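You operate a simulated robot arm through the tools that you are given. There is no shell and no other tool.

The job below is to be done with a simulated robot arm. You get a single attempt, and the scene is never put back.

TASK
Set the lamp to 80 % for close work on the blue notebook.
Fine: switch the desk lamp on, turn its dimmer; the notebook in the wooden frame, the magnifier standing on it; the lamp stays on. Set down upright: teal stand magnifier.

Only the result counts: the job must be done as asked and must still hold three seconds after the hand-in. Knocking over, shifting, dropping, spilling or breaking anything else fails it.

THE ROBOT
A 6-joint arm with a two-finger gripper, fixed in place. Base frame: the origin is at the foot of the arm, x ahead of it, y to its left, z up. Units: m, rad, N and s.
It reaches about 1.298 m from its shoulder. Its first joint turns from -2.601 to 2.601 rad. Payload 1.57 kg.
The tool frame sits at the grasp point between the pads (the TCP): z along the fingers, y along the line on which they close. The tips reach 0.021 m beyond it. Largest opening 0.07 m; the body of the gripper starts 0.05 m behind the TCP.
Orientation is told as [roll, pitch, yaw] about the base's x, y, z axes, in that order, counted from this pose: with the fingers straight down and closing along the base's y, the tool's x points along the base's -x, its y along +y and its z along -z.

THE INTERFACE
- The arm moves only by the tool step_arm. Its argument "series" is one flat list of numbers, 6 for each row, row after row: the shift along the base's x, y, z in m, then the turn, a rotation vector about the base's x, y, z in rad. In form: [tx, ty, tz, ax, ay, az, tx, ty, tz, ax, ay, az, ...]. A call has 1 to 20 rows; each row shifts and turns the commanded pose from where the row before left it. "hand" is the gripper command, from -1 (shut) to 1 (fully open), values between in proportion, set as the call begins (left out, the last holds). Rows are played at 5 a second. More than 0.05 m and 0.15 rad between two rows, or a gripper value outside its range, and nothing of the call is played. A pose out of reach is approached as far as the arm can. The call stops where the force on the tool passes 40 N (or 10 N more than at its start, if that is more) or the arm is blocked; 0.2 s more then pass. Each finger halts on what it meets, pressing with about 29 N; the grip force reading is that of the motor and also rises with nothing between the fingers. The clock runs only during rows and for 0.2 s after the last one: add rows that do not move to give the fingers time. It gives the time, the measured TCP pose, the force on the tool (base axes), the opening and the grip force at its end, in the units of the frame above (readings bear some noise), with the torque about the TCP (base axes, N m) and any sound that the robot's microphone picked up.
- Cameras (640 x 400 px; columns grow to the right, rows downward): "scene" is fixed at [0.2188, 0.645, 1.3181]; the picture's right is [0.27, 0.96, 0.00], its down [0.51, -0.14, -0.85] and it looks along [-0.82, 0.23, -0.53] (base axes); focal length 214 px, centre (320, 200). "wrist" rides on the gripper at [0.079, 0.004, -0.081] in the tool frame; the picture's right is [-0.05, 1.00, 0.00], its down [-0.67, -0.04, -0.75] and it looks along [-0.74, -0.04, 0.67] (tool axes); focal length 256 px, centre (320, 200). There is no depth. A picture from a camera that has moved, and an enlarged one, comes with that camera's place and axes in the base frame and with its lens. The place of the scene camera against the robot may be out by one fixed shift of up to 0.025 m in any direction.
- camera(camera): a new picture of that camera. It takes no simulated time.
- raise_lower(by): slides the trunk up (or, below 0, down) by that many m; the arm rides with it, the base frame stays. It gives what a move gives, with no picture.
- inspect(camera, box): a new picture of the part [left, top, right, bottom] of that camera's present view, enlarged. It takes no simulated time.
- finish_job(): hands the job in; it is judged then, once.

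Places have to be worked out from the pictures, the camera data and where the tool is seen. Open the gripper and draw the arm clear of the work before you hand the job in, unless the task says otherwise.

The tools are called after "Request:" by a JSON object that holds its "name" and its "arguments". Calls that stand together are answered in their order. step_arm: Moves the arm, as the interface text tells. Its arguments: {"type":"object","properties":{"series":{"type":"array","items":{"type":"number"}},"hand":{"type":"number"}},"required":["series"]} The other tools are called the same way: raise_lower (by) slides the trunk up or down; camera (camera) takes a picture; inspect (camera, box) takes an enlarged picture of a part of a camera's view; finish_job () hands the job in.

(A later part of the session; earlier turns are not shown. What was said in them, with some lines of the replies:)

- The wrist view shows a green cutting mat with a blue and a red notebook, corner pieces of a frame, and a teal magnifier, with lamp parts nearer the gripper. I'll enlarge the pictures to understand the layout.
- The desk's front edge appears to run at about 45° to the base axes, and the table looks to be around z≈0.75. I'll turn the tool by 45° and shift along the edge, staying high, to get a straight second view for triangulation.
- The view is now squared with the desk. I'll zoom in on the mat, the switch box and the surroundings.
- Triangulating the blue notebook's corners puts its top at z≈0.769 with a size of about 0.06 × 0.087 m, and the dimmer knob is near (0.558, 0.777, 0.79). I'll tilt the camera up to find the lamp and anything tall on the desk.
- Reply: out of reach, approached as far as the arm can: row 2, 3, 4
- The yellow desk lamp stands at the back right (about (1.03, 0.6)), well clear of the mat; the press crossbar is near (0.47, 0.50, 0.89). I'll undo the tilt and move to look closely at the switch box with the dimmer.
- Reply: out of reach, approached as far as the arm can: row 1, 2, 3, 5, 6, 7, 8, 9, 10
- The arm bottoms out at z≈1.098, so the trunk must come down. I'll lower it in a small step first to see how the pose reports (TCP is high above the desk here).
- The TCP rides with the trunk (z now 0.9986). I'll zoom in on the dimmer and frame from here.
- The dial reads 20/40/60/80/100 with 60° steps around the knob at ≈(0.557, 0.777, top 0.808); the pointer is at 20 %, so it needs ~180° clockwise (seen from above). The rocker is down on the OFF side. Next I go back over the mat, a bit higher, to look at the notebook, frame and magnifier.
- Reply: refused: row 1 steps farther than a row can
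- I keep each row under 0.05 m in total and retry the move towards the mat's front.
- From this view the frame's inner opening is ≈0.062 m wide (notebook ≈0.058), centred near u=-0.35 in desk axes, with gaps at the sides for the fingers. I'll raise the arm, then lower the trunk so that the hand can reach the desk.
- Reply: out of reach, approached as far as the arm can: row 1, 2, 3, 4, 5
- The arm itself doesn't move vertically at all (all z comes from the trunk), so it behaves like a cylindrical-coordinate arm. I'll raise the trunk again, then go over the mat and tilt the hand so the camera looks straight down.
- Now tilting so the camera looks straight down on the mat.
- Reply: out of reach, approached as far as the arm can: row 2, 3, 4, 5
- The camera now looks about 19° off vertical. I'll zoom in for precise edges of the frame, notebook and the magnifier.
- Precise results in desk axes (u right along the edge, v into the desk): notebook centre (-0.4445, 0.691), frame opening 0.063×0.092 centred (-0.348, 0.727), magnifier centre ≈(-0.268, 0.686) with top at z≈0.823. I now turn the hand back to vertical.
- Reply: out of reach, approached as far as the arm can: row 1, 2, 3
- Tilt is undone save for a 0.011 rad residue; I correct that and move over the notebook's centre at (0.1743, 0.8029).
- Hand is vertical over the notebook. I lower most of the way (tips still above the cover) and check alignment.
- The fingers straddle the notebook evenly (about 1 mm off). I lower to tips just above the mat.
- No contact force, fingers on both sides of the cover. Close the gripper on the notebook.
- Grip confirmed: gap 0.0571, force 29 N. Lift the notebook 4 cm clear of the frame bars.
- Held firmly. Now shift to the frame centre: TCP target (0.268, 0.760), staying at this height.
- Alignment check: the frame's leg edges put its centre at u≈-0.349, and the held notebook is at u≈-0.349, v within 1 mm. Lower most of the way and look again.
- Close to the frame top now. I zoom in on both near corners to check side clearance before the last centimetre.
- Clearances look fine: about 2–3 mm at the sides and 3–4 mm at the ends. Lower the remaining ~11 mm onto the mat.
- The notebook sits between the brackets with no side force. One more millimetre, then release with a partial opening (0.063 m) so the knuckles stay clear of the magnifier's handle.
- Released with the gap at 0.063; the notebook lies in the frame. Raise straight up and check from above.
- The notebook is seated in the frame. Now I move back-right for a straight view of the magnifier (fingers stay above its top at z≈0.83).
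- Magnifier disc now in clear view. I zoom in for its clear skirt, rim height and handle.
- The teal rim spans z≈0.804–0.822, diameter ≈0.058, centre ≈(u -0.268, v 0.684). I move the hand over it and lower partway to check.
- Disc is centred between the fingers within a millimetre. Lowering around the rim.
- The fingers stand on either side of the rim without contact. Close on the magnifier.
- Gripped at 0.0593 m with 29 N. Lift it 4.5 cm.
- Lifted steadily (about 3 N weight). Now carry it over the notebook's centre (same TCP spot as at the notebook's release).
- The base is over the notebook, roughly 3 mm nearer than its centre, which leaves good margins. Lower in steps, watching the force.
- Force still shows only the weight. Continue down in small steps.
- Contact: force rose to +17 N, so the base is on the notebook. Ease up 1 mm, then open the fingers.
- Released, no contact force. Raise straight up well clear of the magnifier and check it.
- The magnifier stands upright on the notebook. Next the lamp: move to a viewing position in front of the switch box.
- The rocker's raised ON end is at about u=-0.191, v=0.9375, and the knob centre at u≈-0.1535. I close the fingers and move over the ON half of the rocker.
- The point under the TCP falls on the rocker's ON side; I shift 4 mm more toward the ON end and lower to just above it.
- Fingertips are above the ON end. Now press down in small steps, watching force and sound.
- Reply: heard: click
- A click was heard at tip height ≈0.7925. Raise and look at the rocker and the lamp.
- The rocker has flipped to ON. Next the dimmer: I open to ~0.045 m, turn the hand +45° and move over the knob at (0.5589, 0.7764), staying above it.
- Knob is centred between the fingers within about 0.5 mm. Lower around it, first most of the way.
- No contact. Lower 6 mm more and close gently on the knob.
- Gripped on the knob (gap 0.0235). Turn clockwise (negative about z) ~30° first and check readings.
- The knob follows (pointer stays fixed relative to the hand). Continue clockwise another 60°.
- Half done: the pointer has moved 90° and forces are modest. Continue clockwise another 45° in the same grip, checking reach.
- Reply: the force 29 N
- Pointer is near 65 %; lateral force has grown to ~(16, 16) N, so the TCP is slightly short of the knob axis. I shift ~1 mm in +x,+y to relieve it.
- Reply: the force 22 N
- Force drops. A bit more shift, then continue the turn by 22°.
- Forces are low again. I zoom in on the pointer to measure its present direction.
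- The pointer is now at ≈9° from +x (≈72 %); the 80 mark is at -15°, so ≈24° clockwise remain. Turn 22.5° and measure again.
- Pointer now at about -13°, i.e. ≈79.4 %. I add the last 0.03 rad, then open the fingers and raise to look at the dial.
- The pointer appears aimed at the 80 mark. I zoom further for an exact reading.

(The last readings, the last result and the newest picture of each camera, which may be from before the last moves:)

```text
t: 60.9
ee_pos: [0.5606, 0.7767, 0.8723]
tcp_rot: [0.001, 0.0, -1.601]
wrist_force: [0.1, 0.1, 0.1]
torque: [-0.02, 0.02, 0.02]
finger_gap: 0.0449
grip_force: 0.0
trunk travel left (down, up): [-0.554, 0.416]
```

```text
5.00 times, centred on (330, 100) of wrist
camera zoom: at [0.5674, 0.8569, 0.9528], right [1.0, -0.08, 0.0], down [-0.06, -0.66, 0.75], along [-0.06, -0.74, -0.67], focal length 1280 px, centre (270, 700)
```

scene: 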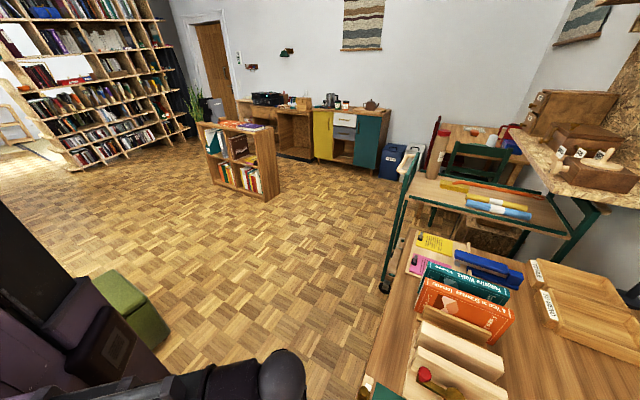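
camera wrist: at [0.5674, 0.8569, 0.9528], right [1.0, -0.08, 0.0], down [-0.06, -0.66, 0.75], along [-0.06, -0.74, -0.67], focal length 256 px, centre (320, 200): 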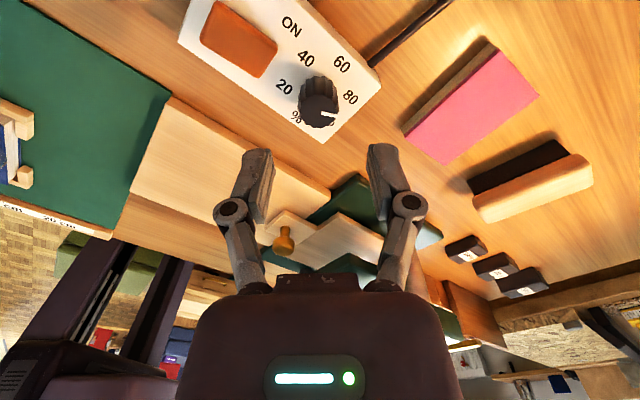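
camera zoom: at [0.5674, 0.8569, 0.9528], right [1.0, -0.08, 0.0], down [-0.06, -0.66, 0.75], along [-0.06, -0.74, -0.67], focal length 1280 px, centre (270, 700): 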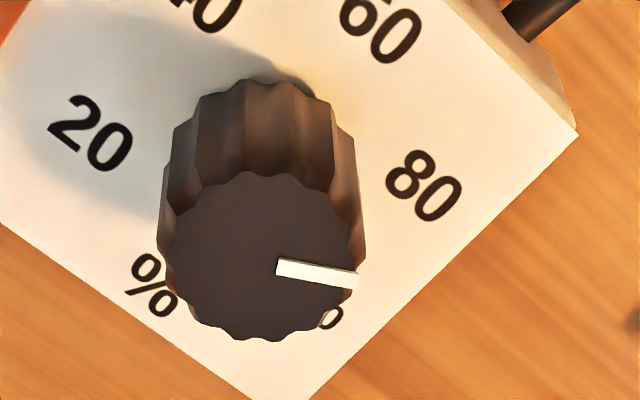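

The pointer reads ≈80 % (direction -14…-16°, mark at -15°). I raise the hand, back away from the work while turning the hand back, and verify everything.

Request:
{"name": "raise_lower", "arguments": {"by": 0.12}}

Request:
{"name": "step_arm", "arguments": {"series": [-0.0174, -0.0098, 0, 0, 0, 0.1326, -0.0174, -0.0098, 0, 0, 0, 0.1326, -0.0174, -0.0098, 0, 0, 0, 0.1326, -0.0174, -0.0098, 0, 0, 0, 0.1326, -0.0174, -0.0098, 0, 0, 0, 0.1326, -0.0174, -0.0098, 0, 0, 0, 0.1326, -0.0174, -0.0098, 0, 0, 0, 0.1326, -0.0174, -0.0098, 0, 0, 0, 0.1326, -0.0174, -0.0098, 0, 0, 0, 0.1326, -0.0174, -0.0098, 0, 0, 0, 0.1326, -0.0174, -0.0098, 0, 0, 0, 0.1326, -0.0174, -0.0098, 0, 0, 0, 0.1326, -0.0174, -0.0098, 0, 0, 0, 0.1326, -0.0174, -0.0098, 0, 0, 0, 0.1326, -0.0174, -0.0098, 0, 0, 0, 0.1326, -0.0174, -0.0098, 0, 0, 0, 0.1326, -0.0174, -0.0098, 0, 0, 0, 0.1326, -0.0174, -0.0098, 0, 0, 0, 0.1326, 0, 0, 0, 0, 0, 0], "hand": 1}}

Request:
{"name": "camera", "arguments": {"camera": "wrist"}}

Request:
{"name": "camera", "arguments": {"camera": "scene"}}

```text
t: 62.4
ee_pos: [0.5605, 0.7781, 0.9917]
tcp_rot: [0.003, 0.0, -1.602]
wrist_force: [-0.7, -0.1, 0.0]
torque: [0.02, 0.0, -0.01]
finger_gap: 0.0451
grip_force: 0.1
trunk travel left (down, up): [-0.674, 0.296]
```

```text
t: 66.4
ee_pos: [0.2469, 0.6016, 0.993]
tcp_rot: [0.002, 0.0, 0.787]
wrist_force: [0.4, 1.2, -0.2]
torque: [-0.01, 0.02, 0.03]
finger_gap: 0.0699
grip_force: 0.1
trunk travel left (down, up): [-0.674, 0.296]
```

```text
taken
camera wrist: at [0.188, 0.5484, 1.0729], right [-0.67, 0.74, 0.0], down [0.5, 0.45, 0.75], along [0.55, 0.5, -0.67], focal length 256 px, centre (320, 200)
```

wrist: 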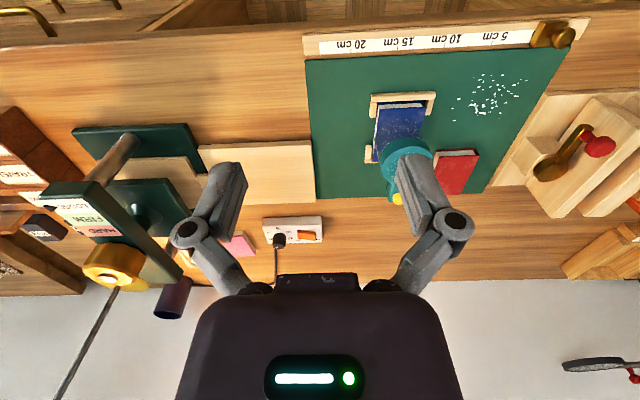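

```text
taken
```

scene: 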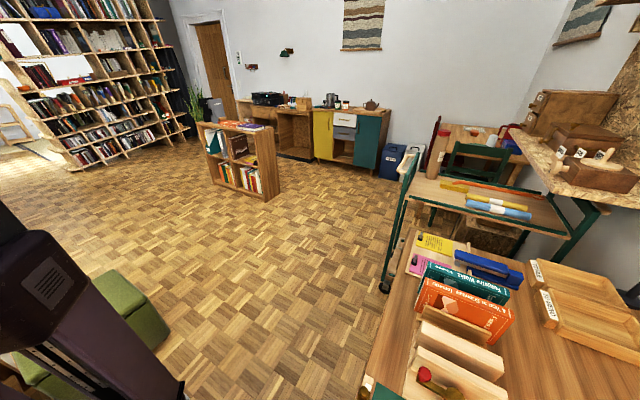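

Everything is in place at a glance; I zoom in on the dial, the magnifier on the notebook, and the lamp.

Request:
{"name": "inspect", "arguments": {"camera": "wrist", "box": [255, 205, 335, 255]}}

Request:
{"name": "inspect", "arguments": {"camera": "wrist", "box": [350, 80, 490, 210]}}

Request:
{"name": "inspect", "arguments": {"camera": "wrist", "box": [0, 90, 240, 340]}}

```text
8.00 times, centred on (295, 230) of wrist
camera zoom: at [0.188, 0.5484, 1.0729], right [-0.67, 0.74, 0.0], down [0.5, 0.45, 0.75], along [0.55, 0.5, -0.67], focal length 2048 px, centre (520, -40)
```

zoom: 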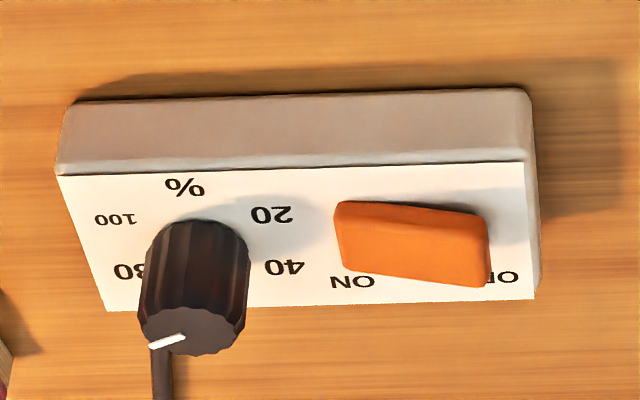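

```text
3.08 times, centred on (420, 145) of wrist
camera zoom: at [0.188, 0.5484, 1.0729], right [-0.67, 0.74, 0.0], down [0.5, 0.45, 0.75], along [0.55, 0.5, -0.67], focal length 788 px, centre (12, 369)
```

zoom: 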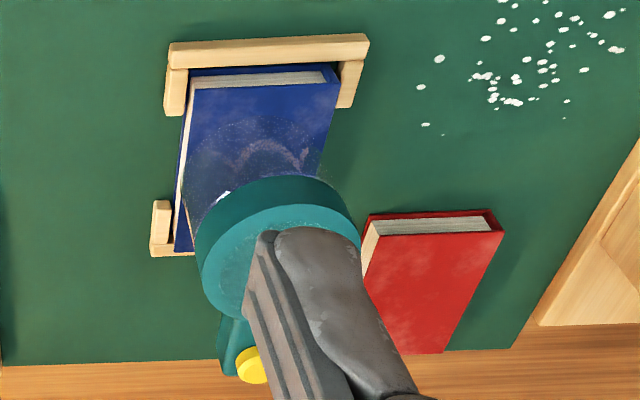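

```text
1.60 times, centred on (120, 215) of wrist
camera zoom: at [0.188, 0.5484, 1.0729], right [-0.67, 0.74, 0.0], down [0.5, 0.45, 0.75], along [0.55, 0.5, -0.67], focal length 410 px, centre (640, 176)
```

zoom: 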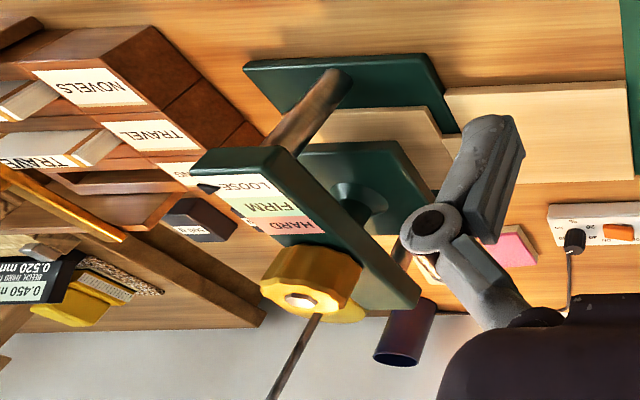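

Dial near 80, rocker ON, magnifier standing on the notebook. I draw the arm further back from the desk and take one last unobstructed look.

Request:
{"name": "step_arm", "arguments": {"series": [-0.04, -0.006, 0, 0, 0, 0, -0.04, -0.006, 0, 0, 0, 0, -0.04, -0.006, 0, 0, 0, 0, -0.04, -0.006, 0, 0, 0, 0, 0, 0, 0, 0, 0, 0, 0, 0, 0, 0, 0, 0], "hand": 1}}

Request:
{"name": "camera", "arguments": {"camera": "wrist"}}

Request:
{"name": "inspect", "arguments": {"camera": "wrist", "box": [230, 110, 410, 240]}}

```text
t: 67.8
ee_pos: [0.086, 0.578, 0.9928]
tcp_rot: [0.002, 0.001, 0.786]
wrist_force: [-0.5, -0.4, 0.2]
torque: [-0.01, -0.03, 0.0]
finger_gap: 0.0699
grip_force: 0.1
trunk travel left (down, up): [-0.674, 0.296]
```

```text
taken
camera wrist: at [0.0277, 0.5256, 1.0729], right [-0.67, 0.74, 0.0], down [0.5, 0.45, 0.75], along [0.55, 0.5, -0.67], focal length 256 px, centre (320, 200)
```

wrist: 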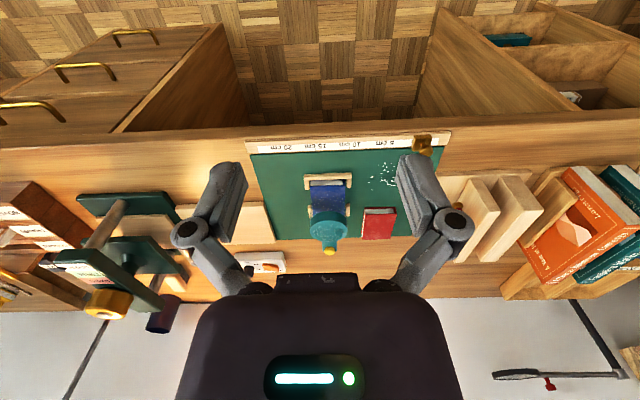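

```text
3.08 times, centred on (320, 175) of wrist
camera zoom: at [0.0277, 0.5256, 1.0729], right [-0.67, 0.74, 0.0], down [0.5, 0.45, 0.75], along [0.55, 0.5, -0.67], focal length 788 px, centre (320, 277)
```

zoom: 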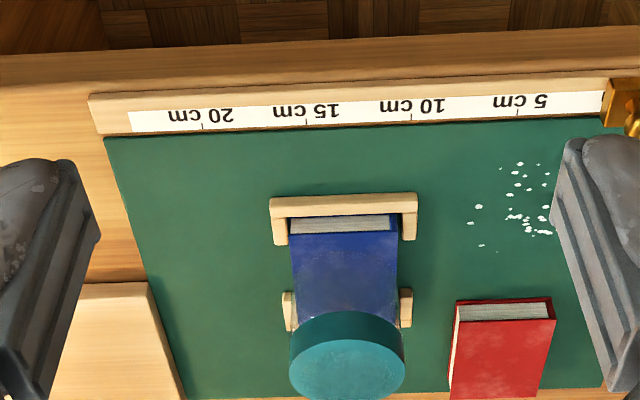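

The blue notebook sits in the frame and the magnifier stands upright on it. The rocker is ON, the dimmer points to 80 %, and the hand is open and clear of the desk. I hand in the job.

Request:
{"name": "finish_job", "arguments": {}}

```text
The job is handed in.
```

I finished the job and handed it in; no verdict came back.

- **Notebook:** the blue notebook lies flat in the wooden frame, with a few millimetres of clearance on each side.
- **Magnifier:** the teal stand magnifier is upright on top of the notebook and held steady after I let go.
- **Lamp switch:** the rocker clicked over to ON and the desk is visibly brighter. I did not look directly at the lamp head.
- **Dimmer:** I turned the knob 180° clockwise from 20 % and its pointer now aims at the 80 mark. Close-up views read 79.7–80.4 %; a later view from farther away gave about 82 %, which I trust less.

Nothing else on the desk appeared to move. The gripper is open and the arm is drawn back from the desk.
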